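You operate a simulated robot arm through the tools that you are given. There is no shell and no other tool.

You run a simulated robot arm. Do the job below in one go: nothing can be reset, and whatever is moved stays where it is left.

## Task
Empty the two blue tins on the sorter shelf: dark beans into the blue tub, others into the sample tray.
Fine: look into each tin; the tins go back in their places; nothing spilt. Set down upright: blue ridge tin, blue coast tin.

It is judged by the outcome, as a careful person would: the job done as asked, and still so three seconds after it is handed in. It fails if anything else is knocked over, pushed out of place, dropped, spilled or broken.

## Robot
A 7-joint arm with a two-finger parallel gripper, fixed in place. Base frame: the origin is on the floor under the middle of its stand, x ahead of it, y to its left, z up. Readings come in mm, rad, newtons and seconds.
It reaches about 966 mm from its shoulder. Its first joint turns from -2.897 to 2.897 rad. Payload 3.43 kg.
Tool frame: the origin (TCP) lies between the finger pads and is the grasp point; the fingertips stand 30 mm ahead of it; z points along the fingers, y is the line along which they close. The gripper opens to 94 mm. The fingers are 28 mm wide and 10 mm thick; the gripper's body (50 by 96 mm) begins 55 mm behind the TCP.
Orientation is that of the tool frame in the base frame, as [roll, pitch, yaw] about the fixed x, y, z axes, in that order (R = Rz(yaw) Ry(pitch) Rx(roll)). With the fingers straight down and closing along the base's y, the tool's x points along the base's -x, its y along +y and its z along -z.

## Interface
- The arm moves only by the tool send_rows. Its argument "plan" is text: rows parted by semicolons, each of 7 numbers parted by spaces: the shift along the tool's x, y, z in units of 25 mm (1.0 is 25 mm), then the turn, a rotation vector about the tool's x, y, z in units of 5 degrees (1.0 is 5 degrees), then the gripper command, from -1 (shut) to 1 (fully open), values between in proportion. In form: tx ty tz ax ay az grip; .... A call has 1 to 20 rows; each row shifts and turns the commanded pose from where the row before left it, along the tool's axes as they then stand. A call with a number of a shift or a turn outside -1 to 1 is refused whole. Rows are played at 5 a second. More than 50 mm and 0.15 rad between two rows, or a gripper value outside its range, and nothing of the call is played. A pose out of reach is approached as far as the arm can. The call stops where the force on the tool passes 40 N (or 10 N more than at its start, if that is more) or the arm is blocked; 0.2 s more then pass. The fingers move at their own pace (about 45 mm/s each) and stop on an object; they squeeze with about 37 N. The grip force told is the motor's: it shows also when the fingers shut on nothing. Time passes only in rows, and 0.2 s behind the last, so rows that do not move let the fingers close. The reply holds the time, the measured pose of the TCP, the force on the tool along the base axes, the opening and the grip force, in the units named above and with some noise, with the torque about the TCP (base axes, N m) and any sound that the robot's microphone picked up.
- Cameras (640 x 400 px; columns grow to the right, rows downward): "scene" is fixed at [220.9, -648.9, 1529.4]; the picture's right is [0.61, -0.79, 0.00], its down [-0.71, -0.55, -0.43] and it looks along [0.34, 0.26, -0.90] (base axes); focal length 330 px, centre (320, 200). "wrist" rides on the gripper at [76, 14, -103] in the tool frame; the picture's right is [-0.18, 0.98, 0.00], its down [-0.75, -0.14, -0.64] and it looks along [-0.63, -0.12, 0.77] (tool axes); focal length 243 px, centre (320, 200). There is no depth. A picture from a camera that has moved, and an enlarged one, comes with that camera's place and axes in the base frame and with its lens.
- camera(camera): a new picture of that camera. It takes no simulated time.
- lift_body(by): slides the trunk up (or, below 0, down) by that many mm; the arm rides with it, the base frame stays. It gives what a move gives, with no picture.
- inspect(camera, box): a new picture of the part [left, top, right, bottom] of that camera's present view, enlarged. It takes no simulated time.
- sign_off(): hands the job in; it is judged then, once.

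Nothing tells you positions but the pictures and the camera data. Unless the task says otherwise, let go and move clear before handing in.

The tools are called after ">>>" as name(argument=value, ...) on one line, values as JSON. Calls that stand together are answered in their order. send_rows: Moves the arm, as the interface text tells. Its arguments: {"type":"object","properties":{"plan":{"type":"string"}},"required":["plan"]} The other tools are called the same way: lift_body (by) moves the trunk up or down; camera (camera) takes a picture; inspect (camera, box) takes an enlarged picture of a part of a camera's view; sign_off () hands the job in.

At the start:

```text
clock: 0.0
tool_pos: [250.9, -521.9, 1314.6]
ee_rot: [3.141, 0.0, -3.142]
force: [0.3, 0.1, 0.2]
ft_torque: [0.0, 0.04, 0.01]
width: 93.8
gripper_force: 0.1
trunk travel left (down, up): [-425.0, 65.0]
```

scene: 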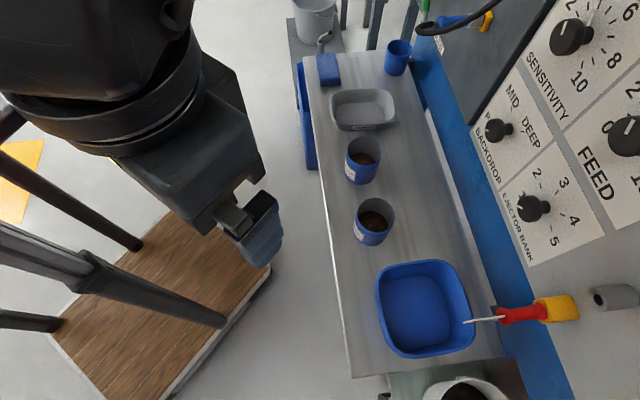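
wrist: 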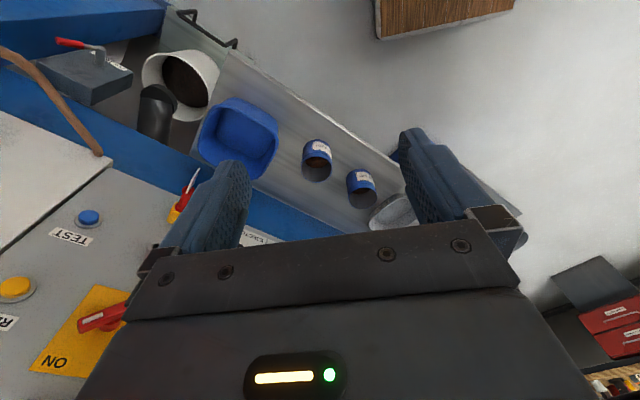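

I see a shelf with two blue tins with contents, a grey tray, a blue tub, and other things; I'll enlarge the views to learn which tin holds what before moving.

>>> inspect(camera="scene", box=[290, 70, 450, 170])

>>> inspect(camera="scene", box=[310, 120, 438, 250])

>>> inspect(camera="scene", box=[340, 240, 640, 400])

>>> inspect(camera="wrist", box=[180, 80, 420, 240])

```text
4.00 times, centred on (370, 120) of scene
camera zoom: at [220.9, -648.9, 1529.4], right [0.61, -0.79, 0.0], down [-0.71, -0.55, -0.43], along [0.34, 0.26, -0.9], focal length 1320 px, centre (120, 520)
```

zoom: 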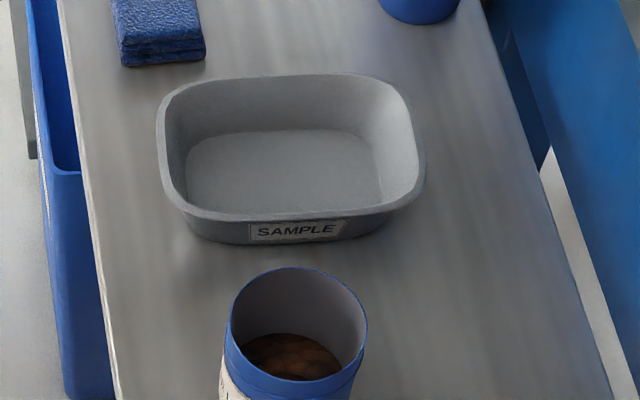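

```text
3.08 times, centred on (374, 185) of scene
camera zoom: at [220.9, -648.9, 1529.4], right [0.61, -0.79, 0.0], down [-0.71, -0.55, -0.43], along [0.34, 0.26, -0.9], focal length 1015 px, centre (154, 246)
```

zoom: 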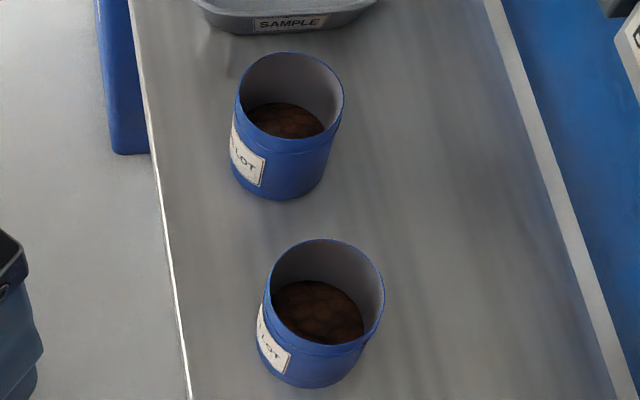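

```text
2.13 times, centred on (490, 320) of scene
camera zoom: at [220.9, -648.9, 1529.4], right [0.61, -0.79, 0.0], down [-0.71, -0.55, -0.43], along [0.34, 0.26, -0.9], focal length 704 px, centre (-43, -56)
```

zoom: 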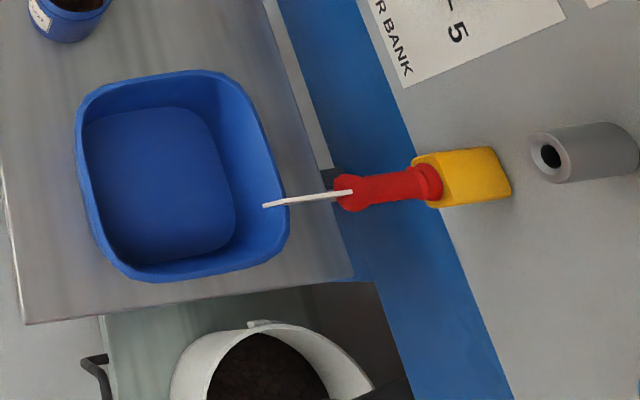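

```text
2.50 times, centred on (300, 160) of wrist
camera zoom: at [175.1, -507.3, 1417.2], right [0.18, 0.98, 0.0], down [0.75, -0.14, 0.64], along [0.63, -0.12, -0.77], focal length 606 px, centre (370, 300)
```

zoom: 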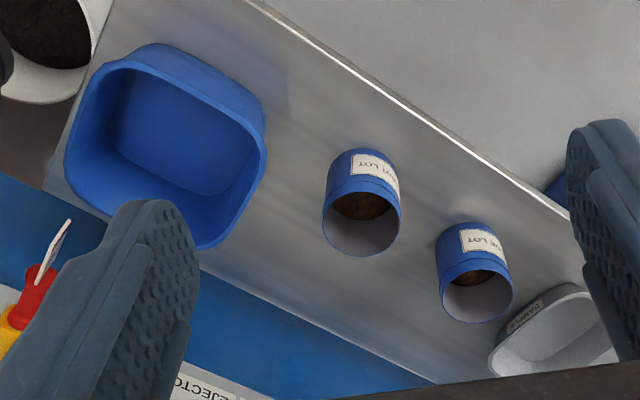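

The shelf runs diagonally (about 45°) in front of the arm; tin A is near the blue tub, tin B near the SAMPLE tray. I'll enlarge each tin tightly, and the far blue cup, to read the labels and the contents.

>>> inspect(camera="scene", box=[340, 130, 390, 190])

>>> inspect(camera="scene", box=[348, 192, 402, 250])

>>> inspect(camera="wrist", box=[290, 130, 390, 215])

>>> inspect(camera="scene", box=[280, 0, 440, 100])

```text
6.67 times, centred on (365, 160) of scene
camera zoom: at [220.9, -648.9, 1529.4], right [0.61, -0.79, 0.0], down [-0.71, -0.55, -0.43], along [0.34, 0.26, -0.9], focal length 2199 px, centre (20, 467)
```

zoom: 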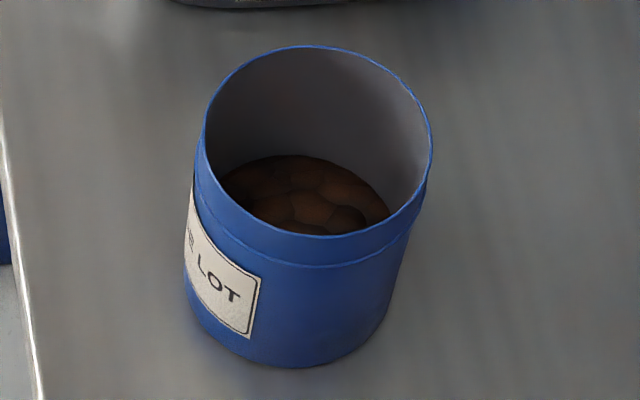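

```text
6.90 times, centred on (375, 221) of scene
camera zoom: at [220.9, -648.9, 1529.4], right [0.61, -0.79, 0.0], down [-0.71, -0.55, -0.43], along [0.34, 0.26, -0.9], focal length 2275 px, centre (-59, 55)
```

zoom: 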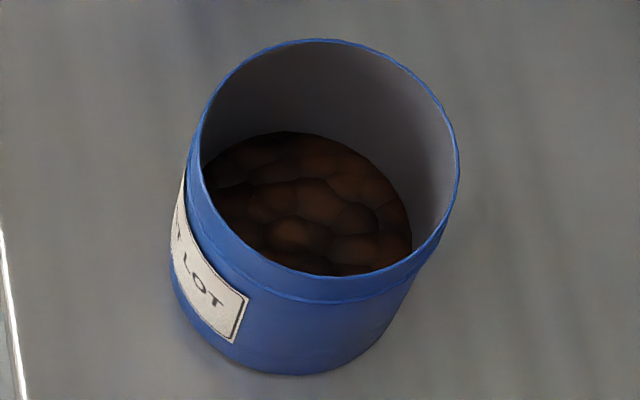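

```text
4.71 times, centred on (340, 172) of wrist
camera zoom: at [175.1, -507.3, 1417.2], right [0.18, 0.98, 0.0], down [0.75, -0.14, 0.64], along [0.63, -0.12, -0.77], focal length 1142 px, centre (226, 329)
```

zoom: 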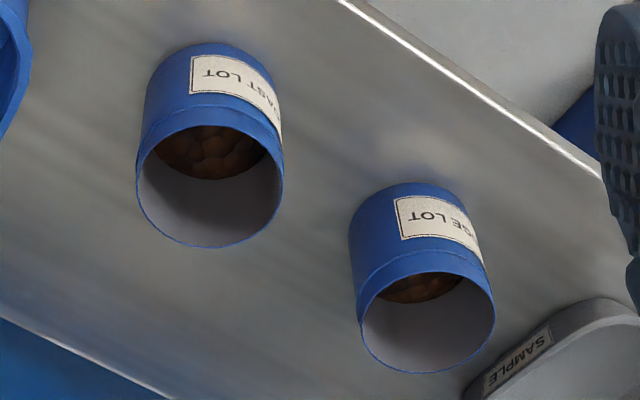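

```text
4.00 times, centred on (360, 50) of scene
camera zoom: at [220.9, -648.9, 1529.4], right [0.61, -0.79, 0.0], down [-0.71, -0.55, -0.43], along [0.34, 0.26, -0.9], focal length 1320 px, centre (160, 800)
```

zoom: 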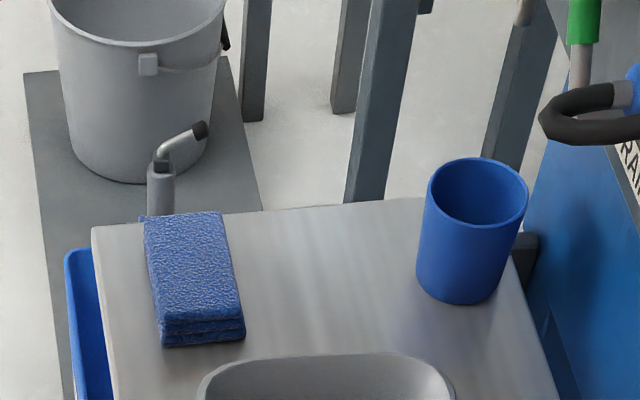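

Tin A reads "COAST LOT", tin B "RIDGE LOT"; a third blue cup at the far end is empty and unlabelled. The contents are in shadow, so I'll bring the wrist camera over them; first I'll turn the hand so the camera sits above the fingers when they point at the shelf.

>>> send_rows(plan="0 0 0 0 0 -1 1;0 0 0 0 0 -1 1;0 0 0 0 0 -1 1;0 0 0 0 0 -1 1;0 0 0 0 0 -1 1;0 0 0 0 0 -1 1;0 0 0 0 0 -1 1;0 0 0 0 0 -1 1;0 0 0 0 0 -1 1;0 0 0 0 0 -1 1;0 0 0 0 0 -1 1;0 0 0 0 0 -1 1;0 0 0 0 0 -1 1;0 0 0 0 0 -1 1")

>>> camera(camera="wrist")

```text
clock: 3.0
tool_pos: [253.3, -521.6, 1313.6]
ee_rot: [-3.141, 0.001, -1.918]
force: [0.1, -0.4, -0.2]
ft_torque: [-0.01, -0.02, 0.0]
width: 94.1
gripper_force: 0.2
trunk travel left (down, up): [-425.0, 65.0]
```

```text
taken
camera wrist: at [212.3, -588.5, 1417.5], right [-0.86, 0.51, 0.0], down [0.39, 0.66, 0.64], along [0.33, 0.55, -0.77], focal length 243 px, centre (320, 200)
```

wrist: 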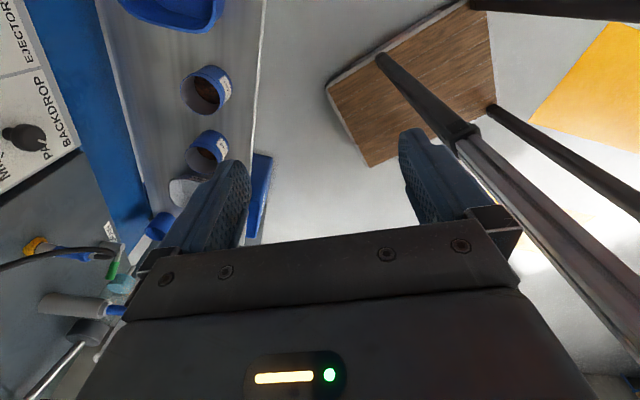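

The turn works freely; I'll continue to the orientation square to the shelf.

>>> send_rows(plan="0 0 0 0 0 -1 1;0 0 0 0 0 -1 1;0 0 0 0 0 -1 1;0 0 0 0 0 -1 1;0 0 0 0 0 -1 1;0 0 0 0 0 -1 1;0 0 0 0 0 -1 1;0 0 0 0 0 -1 1;0 0 0 0 0 -1 1;0 0 0 0 0 -1 1;0 0 0 0 0 -1 1;0 0 0 0 0 -1 1;0 0 0 0 0 -1 1")

>>> camera(camera="wrist")

>>> camera(camera="scene")

```text
clock: 5.8
tool_pos: [250.5, -522.2, 1298.5]
ee_rot: [-3.139, 0.048, -0.783]
force: [0.5, -0.3, 0.2]
ft_torque: [0.01, 0.02, -0.01]
width: 94.0
gripper_force: 0.0
trunk travel left (down, up): [-425.0, 65.0]
```

```text
taken
camera wrist: at [297.9, -588.7, 1396.9], right [-0.82, -0.57, 0.01], down [-0.41, 0.61, 0.68], along [-0.39, 0.56, -0.74], focal length 243 px, centre (320, 200)
```

wrist: 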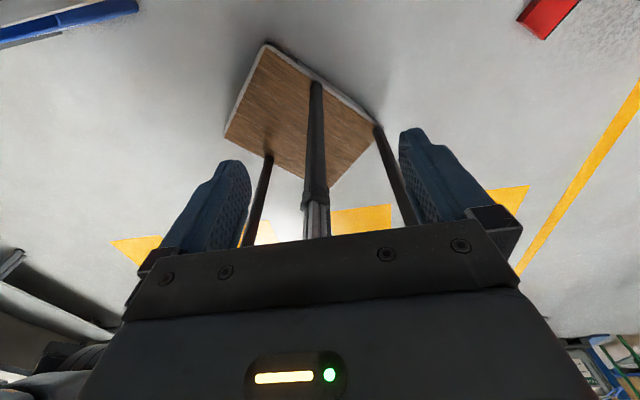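

```text
taken
```

scene: 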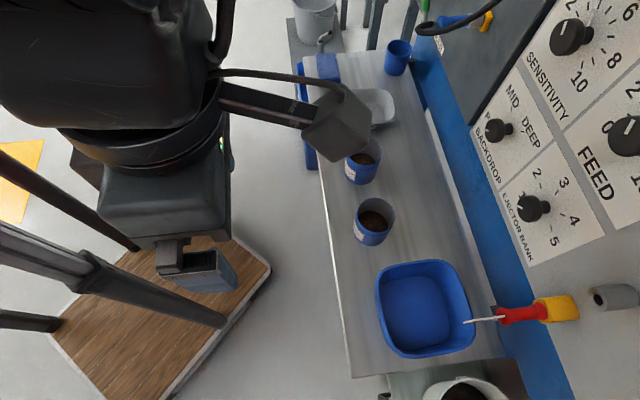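

The hand turned with the camera outboard, with a slight sag near a limit. Next I'll pitch the fingers up toward the shelf (which puts the camera on top) and look.

>>> send_rows(plan="0 0 0 0 1 0 1;0 0 0 0 1 0 1;0 0 0 0 1 0 1;0 0 0 0 1 0 1;0 0 0 0 1 0 1;0 0 0 0 1 0 1;0 0 0 0 1 0 1;0 0 0 0 1 0 1")

>>> camera(camera="wrist")

>>> camera(camera="scene")

```text
clock: 7.6
tool_pos: [255.3, -520.8, 1298.6]
ee_rot: [3.139, -0.654, -0.778]
force: [0.3, -0.3, -0.5]
ft_torque: [-0.01, 0.01, -0.05]
width: 93.7
gripper_force: 0.1
trunk travel left (down, up): [-425.0, 65.0]
```

```text
taken
camera wrist: at [242.9, -530.1, 1427.0], right [-0.8, -0.6, -0.11], down [-0.6, 0.8, 0.05], along [0.06, 0.11, -0.99], focal length 243 px, centre (320, 200)
```

wrist: 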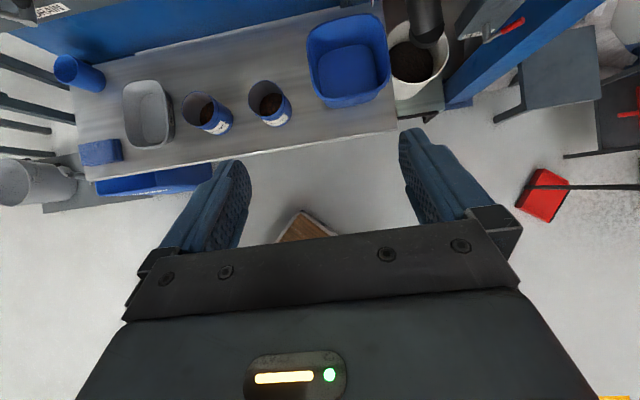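

```text
taken
```

scene: 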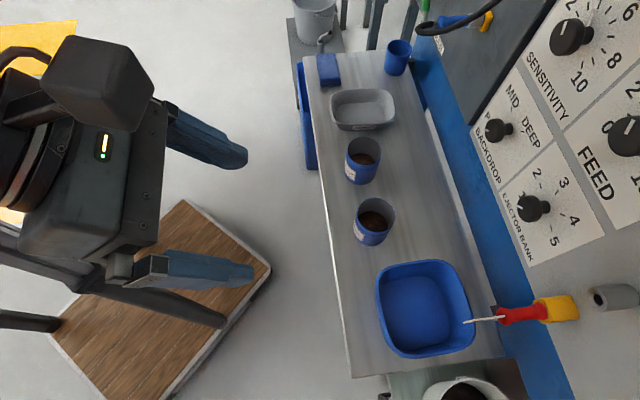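

The wrist camera now looks almost straight down on the shelf. I'll enlarge the tins from here.

>>> inspect(camera="wrist", box=[175, 70, 305, 145])

>>> inspect(camera="wrist", box=[40, 0, 240, 200])

>>> inspect(camera="wrist", box=[280, 0, 440, 120])

```text
4.92 times, centred on (240, 108) of wrist
camera zoom: at [242.9, -530.1, 1427.0], right [-0.8, -0.6, -0.11], down [-0.6, 0.8, 0.05], along [0.06, 0.11, -0.99], focal length 1194 px, centre (714, 655)
```

zoom: 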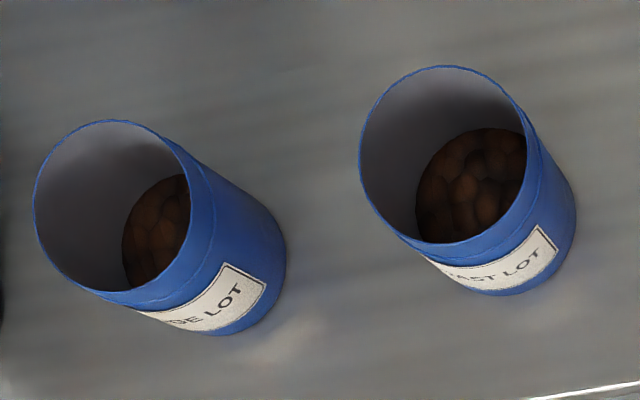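

```text
2.00 times, centred on (140, 100) of wrist
camera zoom: at [242.9, -530.1, 1427.0], right [-0.8, -0.6, -0.11], down [-0.6, 0.8, 0.05], along [0.06, 0.11, -0.99], focal length 485 px, centre (680, 400)
```

zoom: 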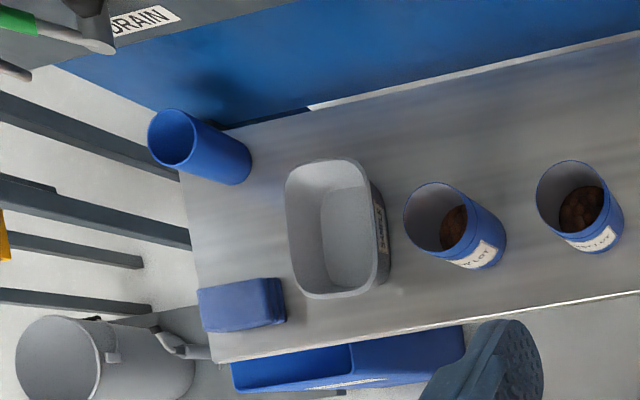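

```text
3.33 times, centred on (360, 60) of wrist
camera zoom: at [242.9, -530.1, 1427.0], right [-0.8, -0.6, -0.11], down [-0.6, 0.8, 0.05], along [0.06, 0.11, -0.99], focal length 809 px, centre (187, 667)
```

zoom: 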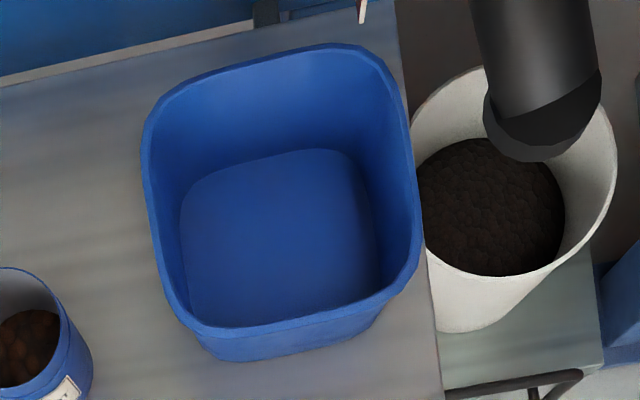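

Both tins still look a similar brown from here, so I need a closer look. I'll lower the trunk and carry the camera over the tins.

>>> lift_body(by=-200)

>>> send_rows(plan="0.595 -1 0.457 0 0 0 1;0.595 -1 0.457 0 0 0 1;0.595 -1 0.457 0 0 0 1;0.595 -1 0.457 0 0 0 1;0.595 -1 0.457 0 0 0 1;0.595 -1 0.457 0 0 0 1;0.595 -1 0.457 0 0 0 1;0.595 -1 0.457 0 0 0 1")

>>> camera(camera="wrist")

>>> camera(camera="scene")

```text
clock: 9.8
tool_pos: [251.1, -520.5, 1096.1]
ee_rot: [-3.134, -0.65, -0.791]
force: [0.7, 0.1, 0.3]
ft_torque: [0.02, -0.02, -0.03]
width: 94.2
gripper_force: 0.1
trunk travel left (down, up): [-225.0, 265.0]
```

```text
clock: 11.6
tool_pos: [499.3, -484.5, 1123.5]
ee_rot: [3.141, -0.702, -0.786]
force: [0.0, 0.2, 1.0]
ft_torque: [0.02, -0.01, 0.01]
width: 93.7
gripper_force: 0.1
trunk travel left (down, up): [-225.0, 265.0]
```

```text
taken
camera wrist: at [483.2, -489.2, 1250.2], right [-0.79, -0.6, -0.12], down [-0.6, 0.8, 0.0], along [0.09, 0.07, -0.99], focal length 243 px, centre (320, 200)
```

wrist: 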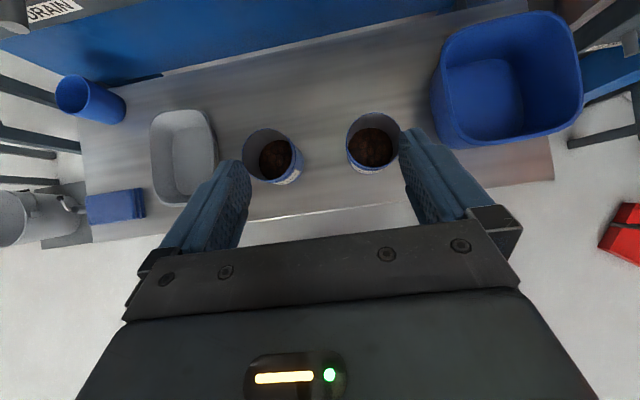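

```text
taken
```

scene: 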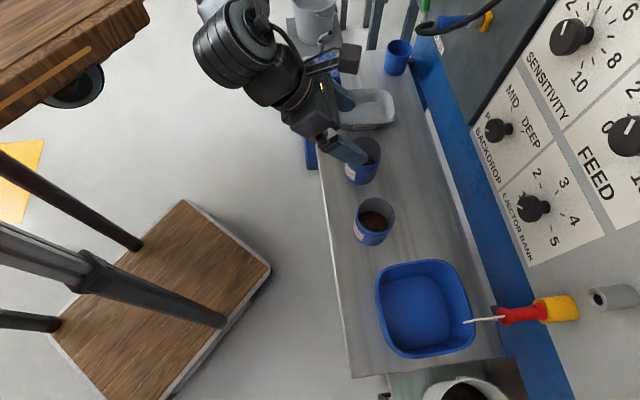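

The camera is now above the tins. I'll enlarge each.

>>> inspect(camera="wrist", box=[236, 120, 310, 190])

>>> inspect(camera="wrist", box=[336, 105, 410, 180])

>>> inspect(camera="wrist", box=[230, 100, 410, 200])

>>> inspect(camera="scene", box=[410, 330, 540, 400])

```text
5.71 times, centred on (273, 155) of wrist
camera zoom: at [483.2, -489.2, 1250.2], right [-0.79, -0.6, -0.12], down [-0.6, 0.8, 0.0], along [0.09, 0.07, -0.99], focal length 1386 px, centre (589, 457)
```

zoom: 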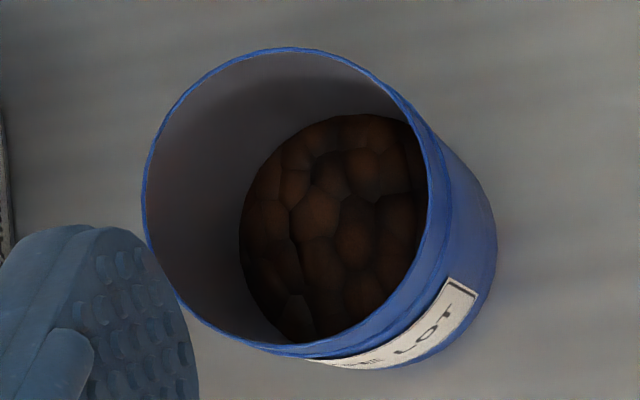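

```text
5.33 times, centred on (373, 142) of wrist
camera zoom: at [483.2, -489.2, 1250.2], right [-0.79, -0.6, -0.12], down [-0.6, 0.8, 0.0], along [0.09, 0.07, -0.99], focal length 1294 px, centre (37, 507)
```

zoom: 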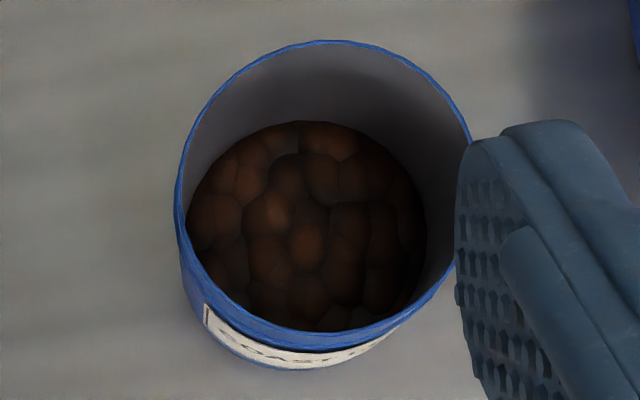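

```text
3.56 times, centred on (320, 150) of wrist
camera zoom: at [483.2, -489.2, 1250.2], right [-0.79, -0.6, -0.12], down [-0.6, 0.8, 0.0], along [0.09, 0.07, -0.99], focal length 863 px, centre (320, 378)
```

zoom: 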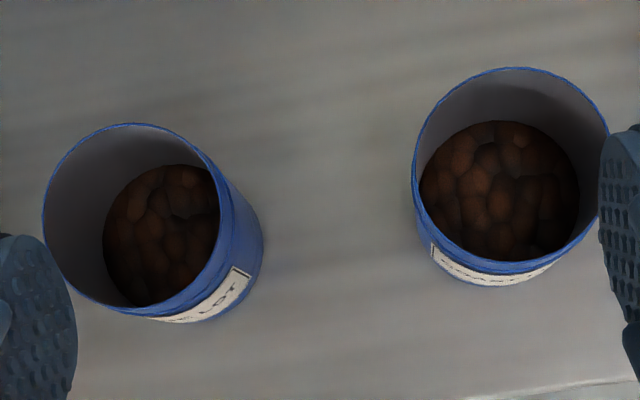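

```text
4.92 times, centred on (475, 365) of scene
camera zoom: at [220.9, -648.9, 1529.4], right [0.61, -0.79, 0.0], down [-0.71, -0.55, -0.43], along [0.34, 0.26, -0.9], focal length 1624 px, centre (-443, -612)
```

zoom: 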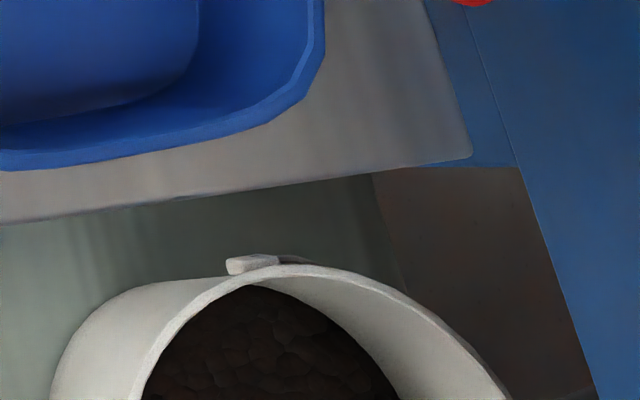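

Both tins look like a similar brown in shadow, with the bucket's beans much darker. I need better views at close range, so I'll lower the trunk and bring the camera right over the ridge tin (estimated rim centre about x 627, y -470, z 885; shelf at z≈800).

>>> lift_body(by=-150)

>>> camera(camera="wrist")

>>> camera(camera="scene")

```text
clock: 13.3
tool_pos: [498.8, -484.1, 970.3]
ee_rot: [-3.14, -0.698, -0.787]
force: [-0.3, 0.3, -1.2]
ft_torque: [-0.02, -0.02, 0.01]
width: 94.1
gripper_force: 0.0
trunk travel left (down, up): [-75.0, 415.0]
```

```text
taken
camera wrist: at [483.6, -489.4, 1098.1], right [-0.79, -0.6, -0.12], down [-0.6, 0.8, 0.01], along [0.09, 0.08, -0.99], focal length 243 px, centre (320, 200)
```

wrist: 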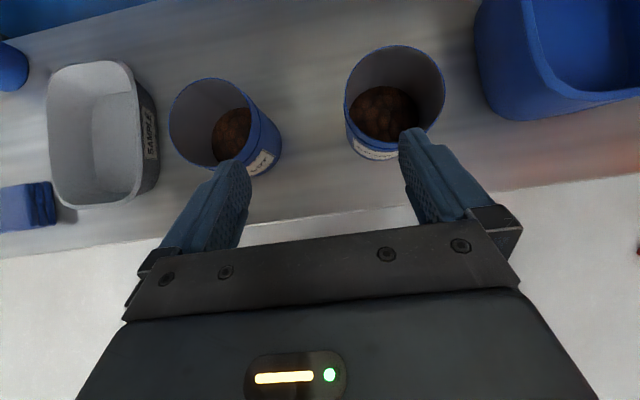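

```text
taken
```

scene: 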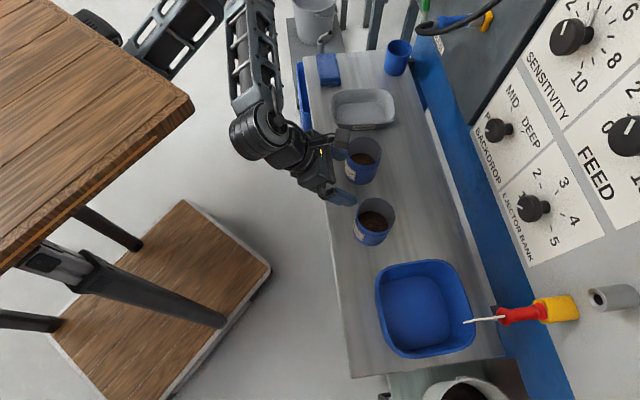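

Clear view now. I'll move about 100 mm left so the camera is directly over the ridge tin.

>>> send_rows(plan="0 -0.99 0.36 0 0 0 1;0 -0.99 0.36 0 0 0 1;0 -0.99 0.36 0 0 0 1;0 -0.99 0.36 0 0 0 1;0 0 0 0 0 0 1")

>>> camera(camera="wrist")

>>> inspect(camera="wrist", box=[250, 60, 400, 220])

```text
clock: 14.5
tool_pos: [586.9, -432.5, 944.0]
ee_rot: [3.141, -0.698, -0.785]
force: [-0.5, 0.3, -0.4]
ft_torque: [-0.01, 0.0, -0.01]
width: 93.8
gripper_force: 0.2
trunk travel left (down, up): [-75.0, 415.0]
```

```text
taken
camera wrist: at [571.1, -436.2, 1071.5], right [-0.8, -0.59, -0.12], down [-0.6, 0.8, 0.01], along [0.09, 0.08, -0.99], focal length 243 px, centre (320, 200)
```

wrist: 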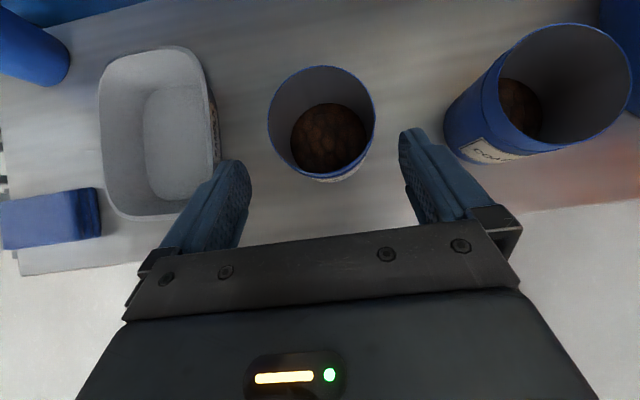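

```text
2.50 times, centred on (325, 140) of wrist
camera zoom: at [571.1, -436.2, 1071.5], right [-0.8, -0.59, -0.12], down [-0.6, 0.8, 0.01], along [0.09, 0.08, -0.99], focal length 606 px, centre (308, 350)
```

zoom: 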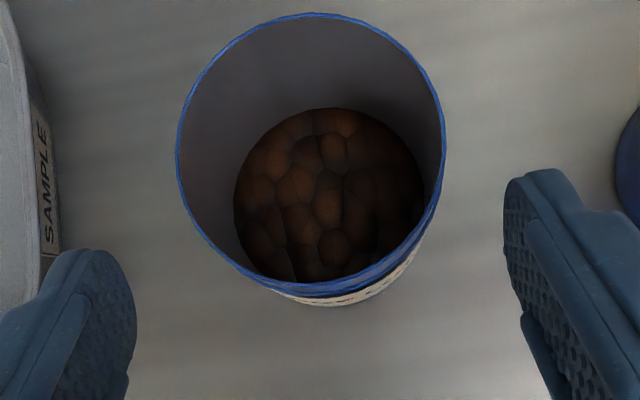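

Ridge tin holds brown beans in this view. Now the same look into the coast tin, from the same height and distance for a fair comparison.

>>> send_rows(plan="-0.031 0.93 -0.026 0 0 0 1;-0.031 0.93 -0.026 0 0 0 1;-0.031 0.93 -0.026 0 0 0 1;-0.031 0.93 -0.026 0 0 0 1;-0.031 0.93 -0.026 0 0 0 1;-0.031 0.93 -0.026 0 0 0 1;-0.031 0.93 -0.026 0 0 0 1;0 0 0 0 0 0 1")

>>> camera(camera="wrist")

>>> inspect(camera="wrist", box=[250, 60, 400, 220])

>>> inspect(camera="scene", box=[410, 330, 540, 400])

```text
clock: 16.3
tool_pos: [465.2, -541.1, 944.7]
ee_rot: [-3.141, -0.697, -0.784]
force: [0.3, 0.4, -0.4]
ft_torque: [-0.02, 0.01, 0.02]
width: 94.3
gripper_force: 0.0
trunk travel left (down, up): [-75.0, 415.0]
```

```text
taken
camera wrist: at [449.6, -545.4, 1072.4], right [-0.79, -0.6, -0.12], down [-0.6, 0.8, 0.01], along [0.09, 0.08, -0.99], focal length 243 px, centre (320, 200)
```

wrist: 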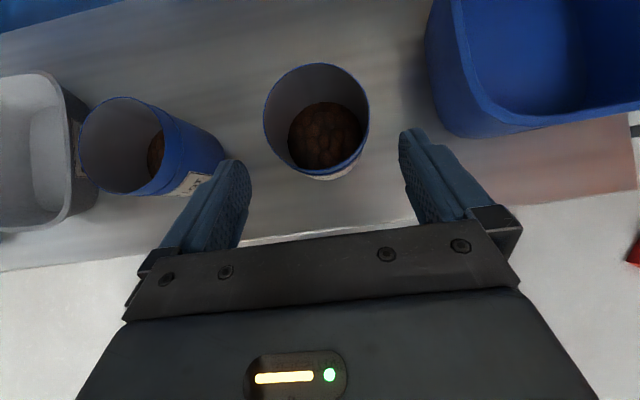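

```text
2.50 times, centred on (325, 140) of wrist
camera zoom: at [449.6, -545.4, 1072.4], right [-0.79, -0.6, -0.12], down [-0.6, 0.8, 0.01], along [0.09, 0.08, -0.99], focal length 606 px, centre (308, 350)
```

zoom: 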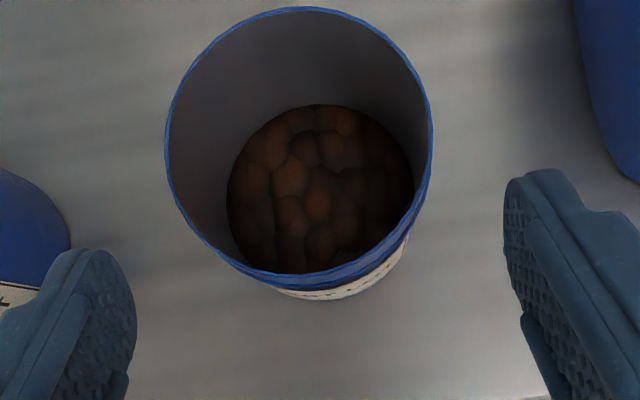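

```text
4.92 times, centred on (475, 365) of scene
camera zoom: at [220.9, -648.9, 1529.4], right [0.61, -0.79, 0.0], down [-0.71, -0.55, -0.43], along [0.34, 0.26, -0.9], focal length 1624 px, centre (-443, -612)
```

zoom: 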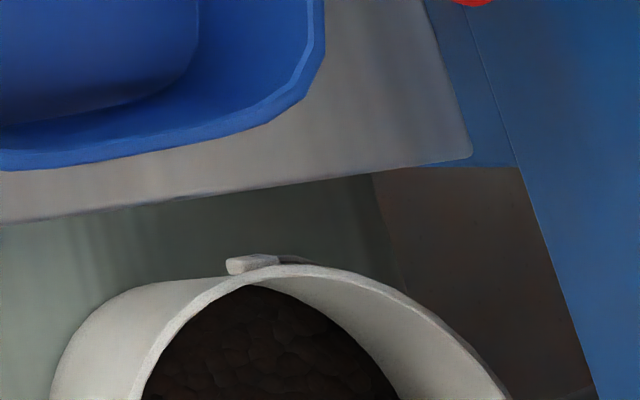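

The two tins look nearly alike; I'll enlarge tightly on the beans to compare the colours with the lit parts.

>>> inspect(camera="wrist", box=[305, 105, 355, 140])

>>> inspect(camera="scene", box=[362, 205, 386, 235])

>>> inspect(camera="scene", box=[352, 145, 376, 175])

>>> inspect(camera="scene", box=[448, 380, 480, 400])

```text
11.43 times, centred on (330, 122) of wrist
camera zoom: at [449.6, -545.4, 1072.4], right [-0.79, -0.6, -0.12], down [-0.6, 0.8, 0.01], along [0.09, 0.08, -0.99], focal length 2773 px, centre (206, 1086)
```

zoom: 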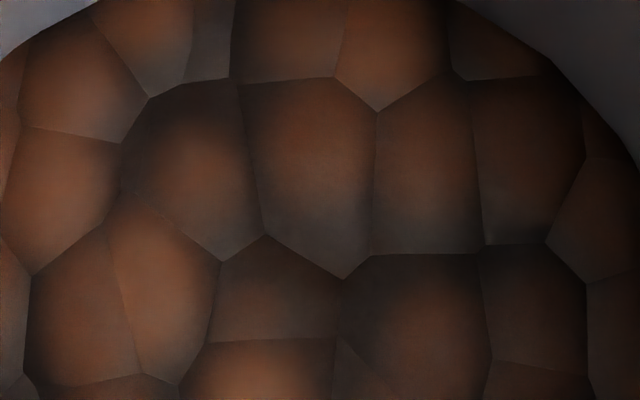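

```text
13.33 times, centred on (374, 220) of scene
camera zoom: at [220.9, -648.9, 1529.4], right [0.61, -0.79, 0.0], down [-0.71, -0.55, -0.43], along [0.34, 0.26, -0.9], focal length 4398 px, centre (-400, -67)
```

zoom: 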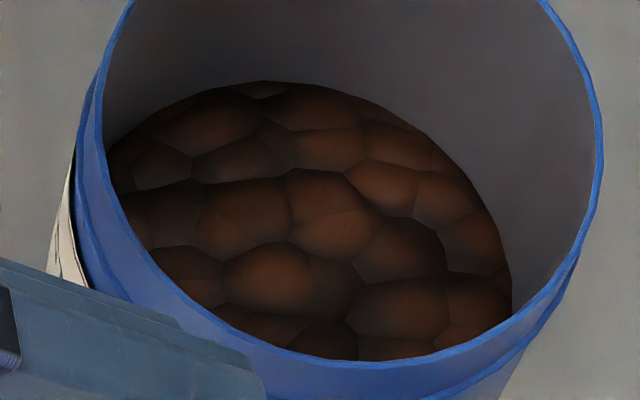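

```text
13.33 times, centred on (364, 160) of scene
camera zoom: at [220.9, -648.9, 1529.4], right [0.61, -0.79, 0.0], down [-0.71, -0.55, -0.43], along [0.34, 0.26, -0.9], focal length 4398 px, centre (-267, 733)
```

zoom: 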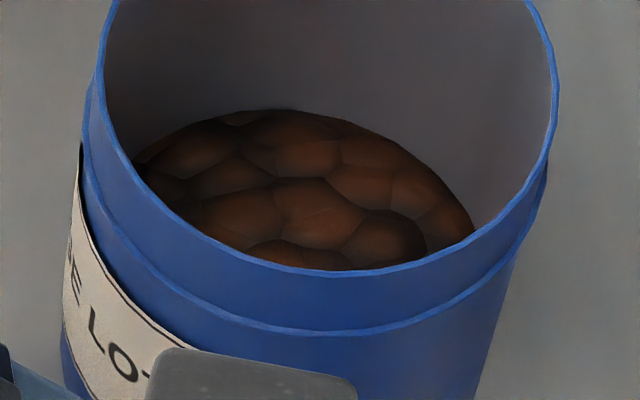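

```text
16.00 times, centred on (464, 390) of scene
camera zoom: at [220.9, -648.9, 1529.4], right [0.61, -0.79, 0.0], down [-0.71, -0.55, -0.43], along [0.34, 0.26, -0.9], focal length 5278 px, centre (-1984, -2840)
```

zoom: 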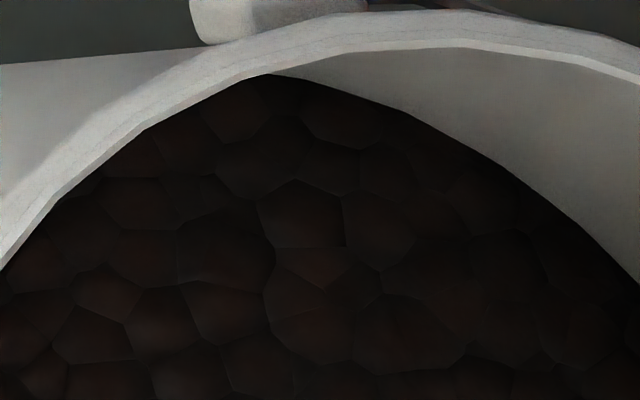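

Both tins hold the same mid-brown beans as far as I can see, clearly lighter than the near-black beans in the white bucket; I want one more better-lit look once a tin is lifted and tilted. I'll now level the fingers (about 20° below horizontal) in front of the coast tin, backing away first so nothing is touched.

>>> send_rows(plan="-0.6 0 -0.5 0 0 0 1;-0.6 0 -0.5 0 0 0 1;0 0 0 0 1 0 1;0 0 0 0 1 0 1;0 0 0 0 1 0 1;0 0 0 0 1 0 1;0 0 0 0 1 0 1;0 0 0 0 1 0 1;-0.342 0 -0.94 0 0 0 1;0 0 0 0 0 0 1")

>>> camera(camera="wrist")

>>> camera(camera="scene")

```text
clock: 18.5
tool_pos: [420.0, -494.4, 943.5]
ee_rot: [3.14, -1.224, -0.783]
force: [1.5, -0.3, -0.6]
ft_torque: [-0.02, 0.03, -0.02]
width: 94.2
gripper_force: 0.0
trunk travel left (down, up): [-75.0, 415.0]
```

```text
taken
camera wrist: at [359.4, -455.0, 1050.3], right [-0.74, -0.65, -0.17], down [-0.51, 0.71, -0.49], along [0.44, -0.27, -0.86], focal length 243 px, centre (320, 200)
```

wrist: 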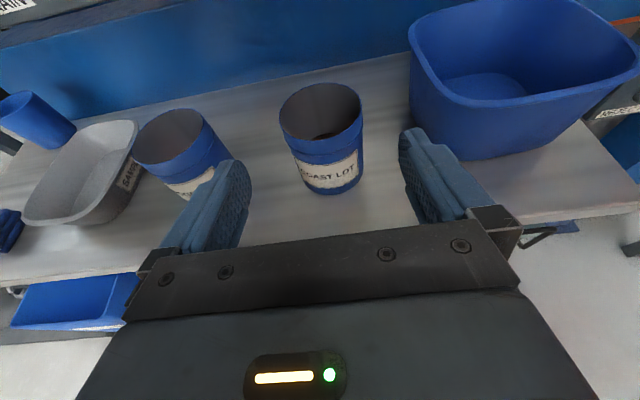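

```text
taken
```

scene: 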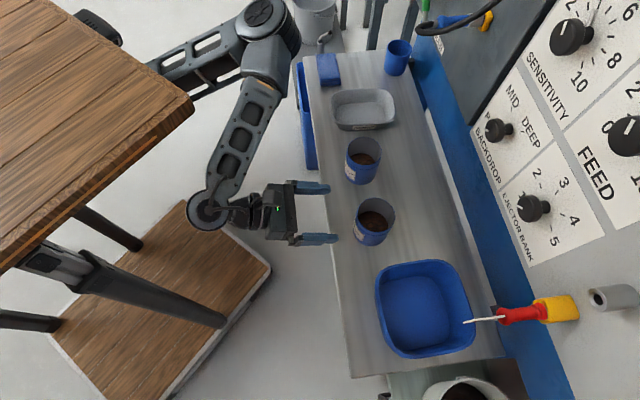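

The coast tin is centred between the fingers as predicted (rim centre at about perpendicular 769 mm, z 885). I'll check the alignment in an enlarged view before lowering.

>>> inspect(camera="wrist", box=[240, 60, 400, 220])

>>> inspect(camera="scene", box=[180, 90, 420, 260])

```text
2.50 times, centred on (320, 140) of wrist
camera zoom: at [359.4, -455.0, 1050.3], right [-0.74, -0.65, -0.17], down [-0.51, 0.71, -0.49], along [0.44, -0.27, -0.86], focal length 606 px, centre (320, 350)
```

zoom: 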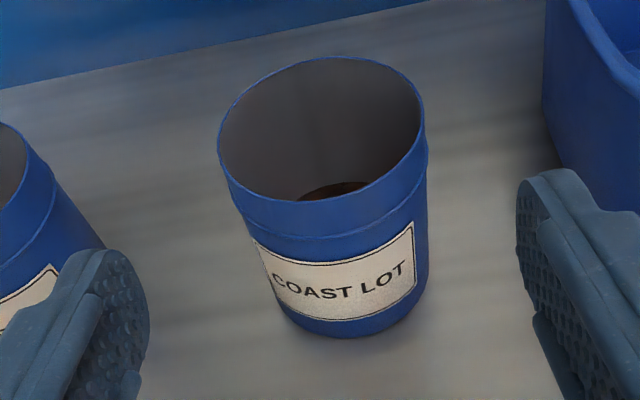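

```text
2.35 times, centred on (300, 175) of scene
camera zoom: at [220.9, -648.9, 1529.4], right [0.61, -0.79, 0.0], down [-0.71, -0.55, -0.43], along [0.34, 0.26, -0.9], focal length 776 px, centre (367, 259)
```

zoom: 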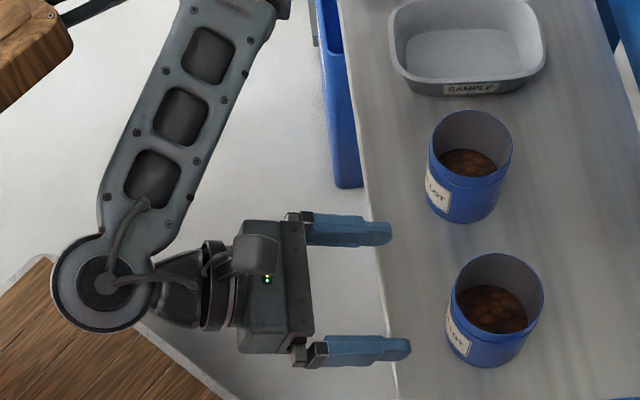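

Refining from all views: the coast tin's rim is at z≈898, shelf z≈804, axis at perpendicular ≈766 mm, diameter ≈79 mm. I'll descend in front of it and begin the straight approach, stopping midway to check.

>>> send_rows(plan="-0.855 0 0.311 0 0 0 1;-0.855 0 0.311 0 0 0 1;0 0 0.8 0 0 0 1;0 0 0.8 0 0 0 1;0 0 0 0 0 0 1")

>>> camera(camera="wrist")

>>> inspect(camera="scene", box=[180, 90, 420, 260])

```text
clock: 19.7
tool_pos: [446.7, -521.2, 882.9]
ee_rot: [3.139, -1.222, -0.783]
force: [0.6, 0.4, -0.2]
ft_torque: [0.0, -0.02, 0.0]
width: 93.8
gripper_force: 0.0
trunk travel left (down, up): [-75.0, 415.0]
```

```text
taken
camera wrist: at [386.9, -482.1, 990.3], right [-0.74, -0.65, -0.17], down [-0.51, 0.71, -0.49], along [0.44, -0.27, -0.86], focal length 243 px, centre (320, 200)
```

wrist: 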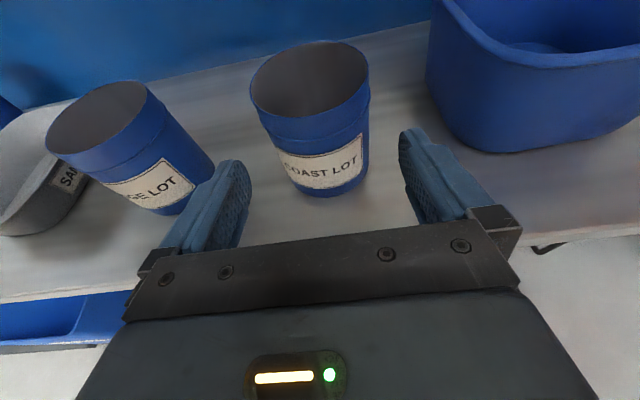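

```text
2.35 times, centred on (300, 175) of scene
camera zoom: at [220.9, -648.9, 1529.4], right [0.61, -0.79, 0.0], down [-0.71, -0.55, -0.43], along [0.34, 0.26, -0.9], focal length 776 px, centre (367, 259)
```

zoom: 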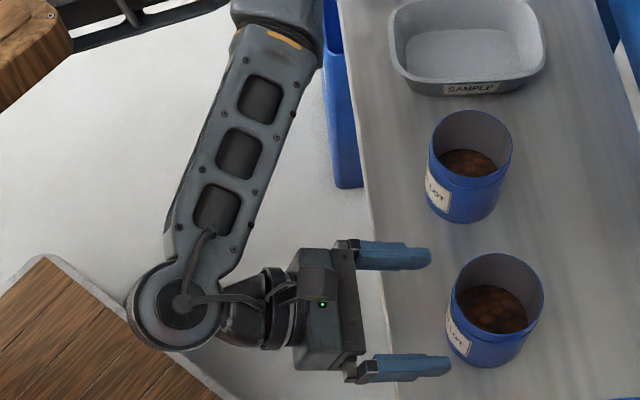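

Alignment is within a millimetre or two. I'll continue the approach in two steps.

>>> send_rows(plan="0 0 0.7 0 0 0 1;0 0 0.7 0 0 0 1;0 0 0.6 0 0 0 1;0 0 0 0 0 0 1")

>>> camera(camera="wrist")

>>> inspect(camera="scene", box=[180, 90, 420, 260])

```text
clock: 20.7
tool_pos: [482.6, -555.2, 866.5]
ee_rot: [3.138, -1.221, -0.786]
force: [-0.5, 0.1, 0.9]
ft_torque: [-0.07, 0.02, -0.01]
width: 94.1
gripper_force: 0.1
trunk travel left (down, up): [-75.0, 415.0]
```

```text
taken
camera wrist: at [420.9, -515.1, 973.1], right [-0.74, -0.65, -0.17], down [-0.51, 0.71, -0.49], along [0.44, -0.27, -0.86], focal length 243 px, centre (320, 200)
```

wrist: 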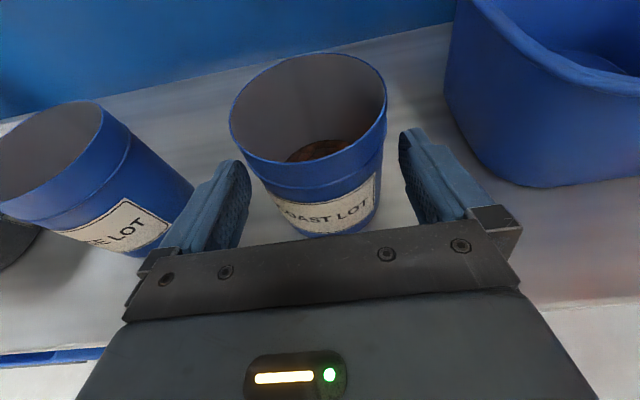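

```text
2.35 times, centred on (300, 175) of scene
camera zoom: at [220.9, -648.9, 1529.4], right [0.61, -0.79, 0.0], down [-0.71, -0.55, -0.43], along [0.34, 0.26, -0.9], focal length 776 px, centre (367, 259)
```

zoom: 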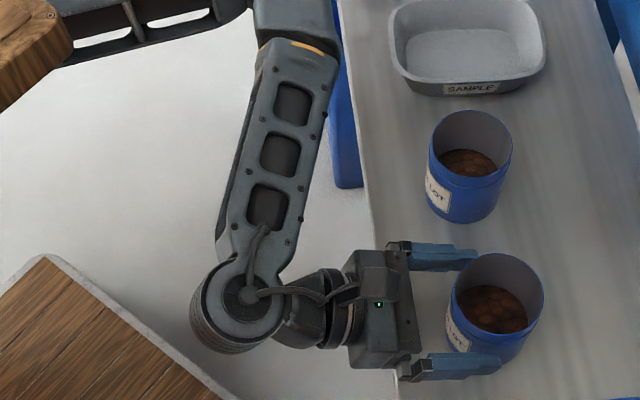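

Still centred. I'll finish the approach (25 mm, 1.5 mm sideways trim) and close the fingers on the coast tin.

>>> send_rows(plan="0 0.03 0.5 0 0 0 1;0 0.03 0.48 0 0 0 1;0 0 0 0 0 0 1;0 0 0 0 0 0 -1;0 0 0 0 0 0 -1;0 0 0 0 0 0 -1;0 0 0 0 0 0 -1")

>>> camera(camera="wrist")

>>> inspect(camera="scene", box=[180, 90, 420, 260])

```text
clock: 22.3
tool_pos: [495.9, -573.4, 857.3]
ee_rot: [3.141, -1.222, -0.783]
force: [0.1, 0.5, 0.5]
ft_torque: [0.08, -0.05, 0.0]
width: 80.3
gripper_force: 37.1
trunk travel left (down, up): [-75.0, 415.0]
```

```text
taken
camera wrist: at [435.6, -533.4, 964.3], right [-0.74, -0.65, -0.17], down [-0.51, 0.71, -0.49], along [0.44, -0.27, -0.86], focal length 243 px, centre (320, 200)
```

wrist: 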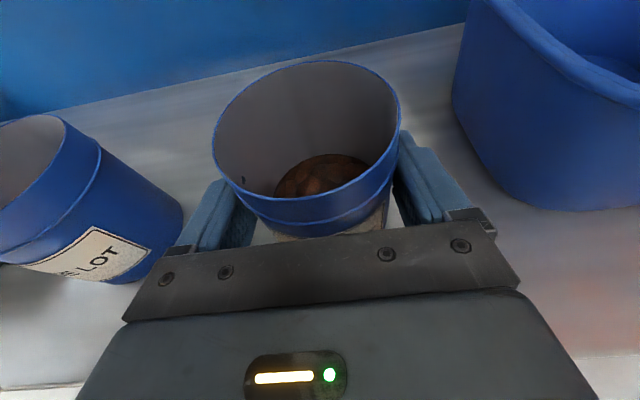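

```text
2.35 times, centred on (300, 175) of scene
camera zoom: at [220.9, -648.9, 1529.4], right [0.61, -0.79, 0.0], down [-0.71, -0.55, -0.43], along [0.34, 0.26, -0.9], focal length 776 px, centre (367, 259)
```

zoom: 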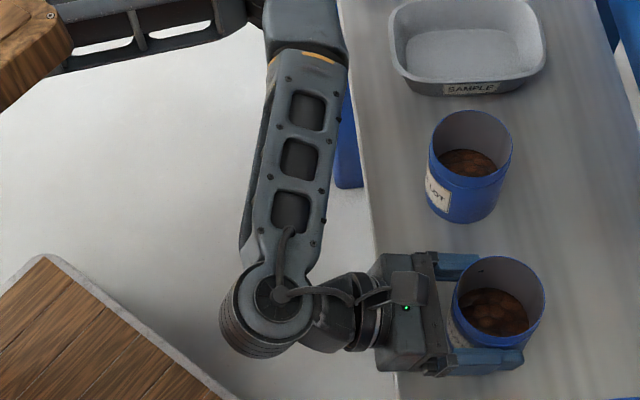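

The coast tin is held (80.3 mm). Before lifting I'll look closely inside it again from this near view.

>>> inspect(camera="wrist", box=[205, 55, 405, 245])

>>> inspect(camera="wrist", box=[265, 145, 375, 205])

>>> inspect(camera="scene", box=[355, 195, 400, 240])

```text
2.11 times, centred on (305, 150) of wrist
camera zoom: at [435.6, -533.4, 964.3], right [-0.74, -0.65, -0.17], down [-0.51, 0.71, -0.49], along [0.44, -0.27, -0.86], focal length 511 px, centre (352, 305)
```

zoom: 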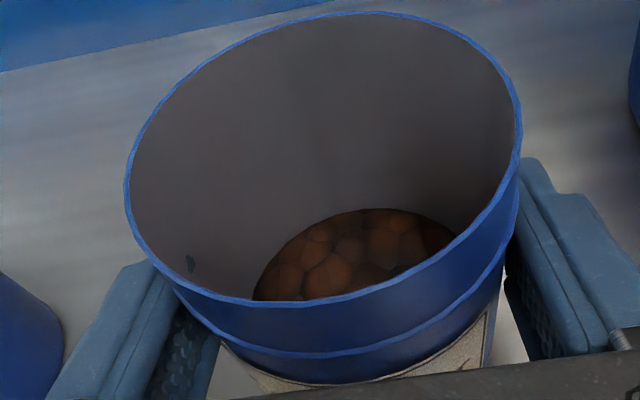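

```text
5.82 times, centred on (320, 175) of wrist
camera zoom: at [435.6, -533.4, 964.3], right [-0.74, -0.65, -0.17], down [-0.51, 0.71, -0.49], along [0.44, -0.27, -0.86], focal length 1412 px, centre (320, 346)
```

zoom: 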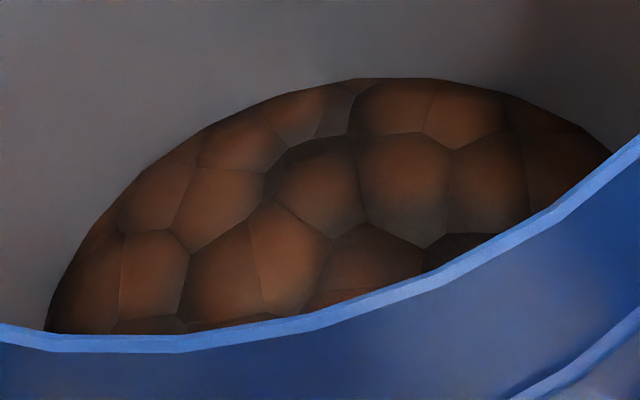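

```text
8.89 times, centred on (378, 218) of scene
camera zoom: at [220.9, -648.9, 1529.4], right [0.61, -0.79, 0.0], down [-0.71, -0.55, -0.43], along [0.34, 0.26, -0.9], focal length 2932 px, centre (-191, 44)
```

zoom: 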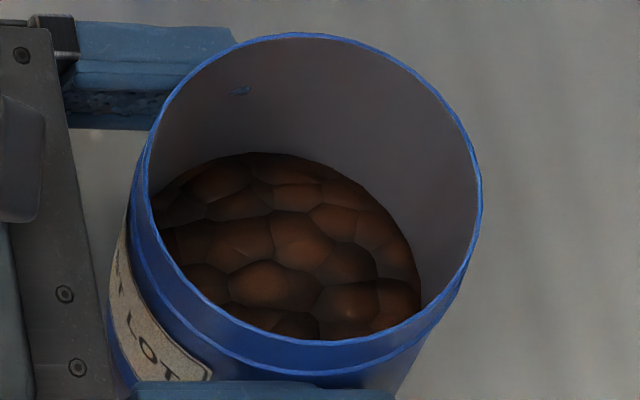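

The coast beans are mid-brown. I'll lift the tin straight up and check that it comes cleanly.

>>> send_rows(plan="0.376 0 -0.137 0 0 0 -1;0.94 0 -0.342 0 0 0 -1;0.94 0 -0.342 0 0 0 -1;0.94 0 -0.342 0 0 0 -1;0.94 0 -0.342 0 0 0 -1;0.94 0 -0.342 0 0 0 -1;0 0 0 0 0 0 -1")

>>> camera(camera="wrist")

>>> camera(camera="scene")

```text
clock: 23.9
tool_pos: [495.6, -572.2, 992.6]
ee_rot: [3.14, -1.222, -0.783]
force: [0.3, 0.2, -1.2]
ft_torque: [0.0, 0.04, 0.0]
width: 80.1
gripper_force: 37.0
trunk travel left (down, up): [-75.0, 415.0]
```

```text
taken
camera wrist: at [435.7, -533.0, 1099.6], right [-0.74, -0.65, -0.17], down [-0.51, 0.71, -0.49], along [0.44, -0.27, -0.86], focal length 243 px, centre (320, 200)
```

wrist: 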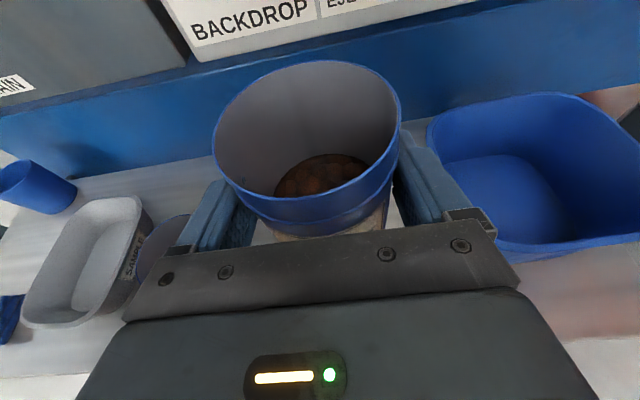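

```text
taken
```

scene: 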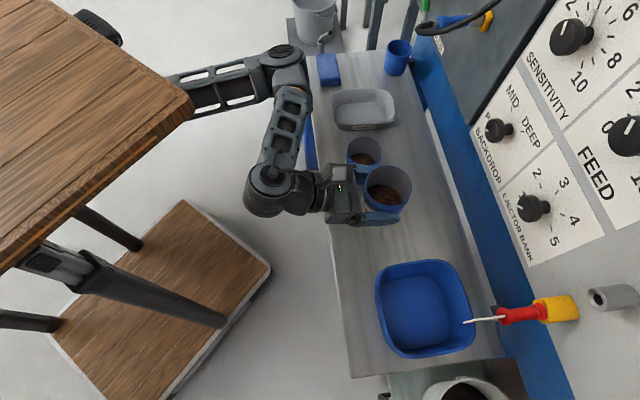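

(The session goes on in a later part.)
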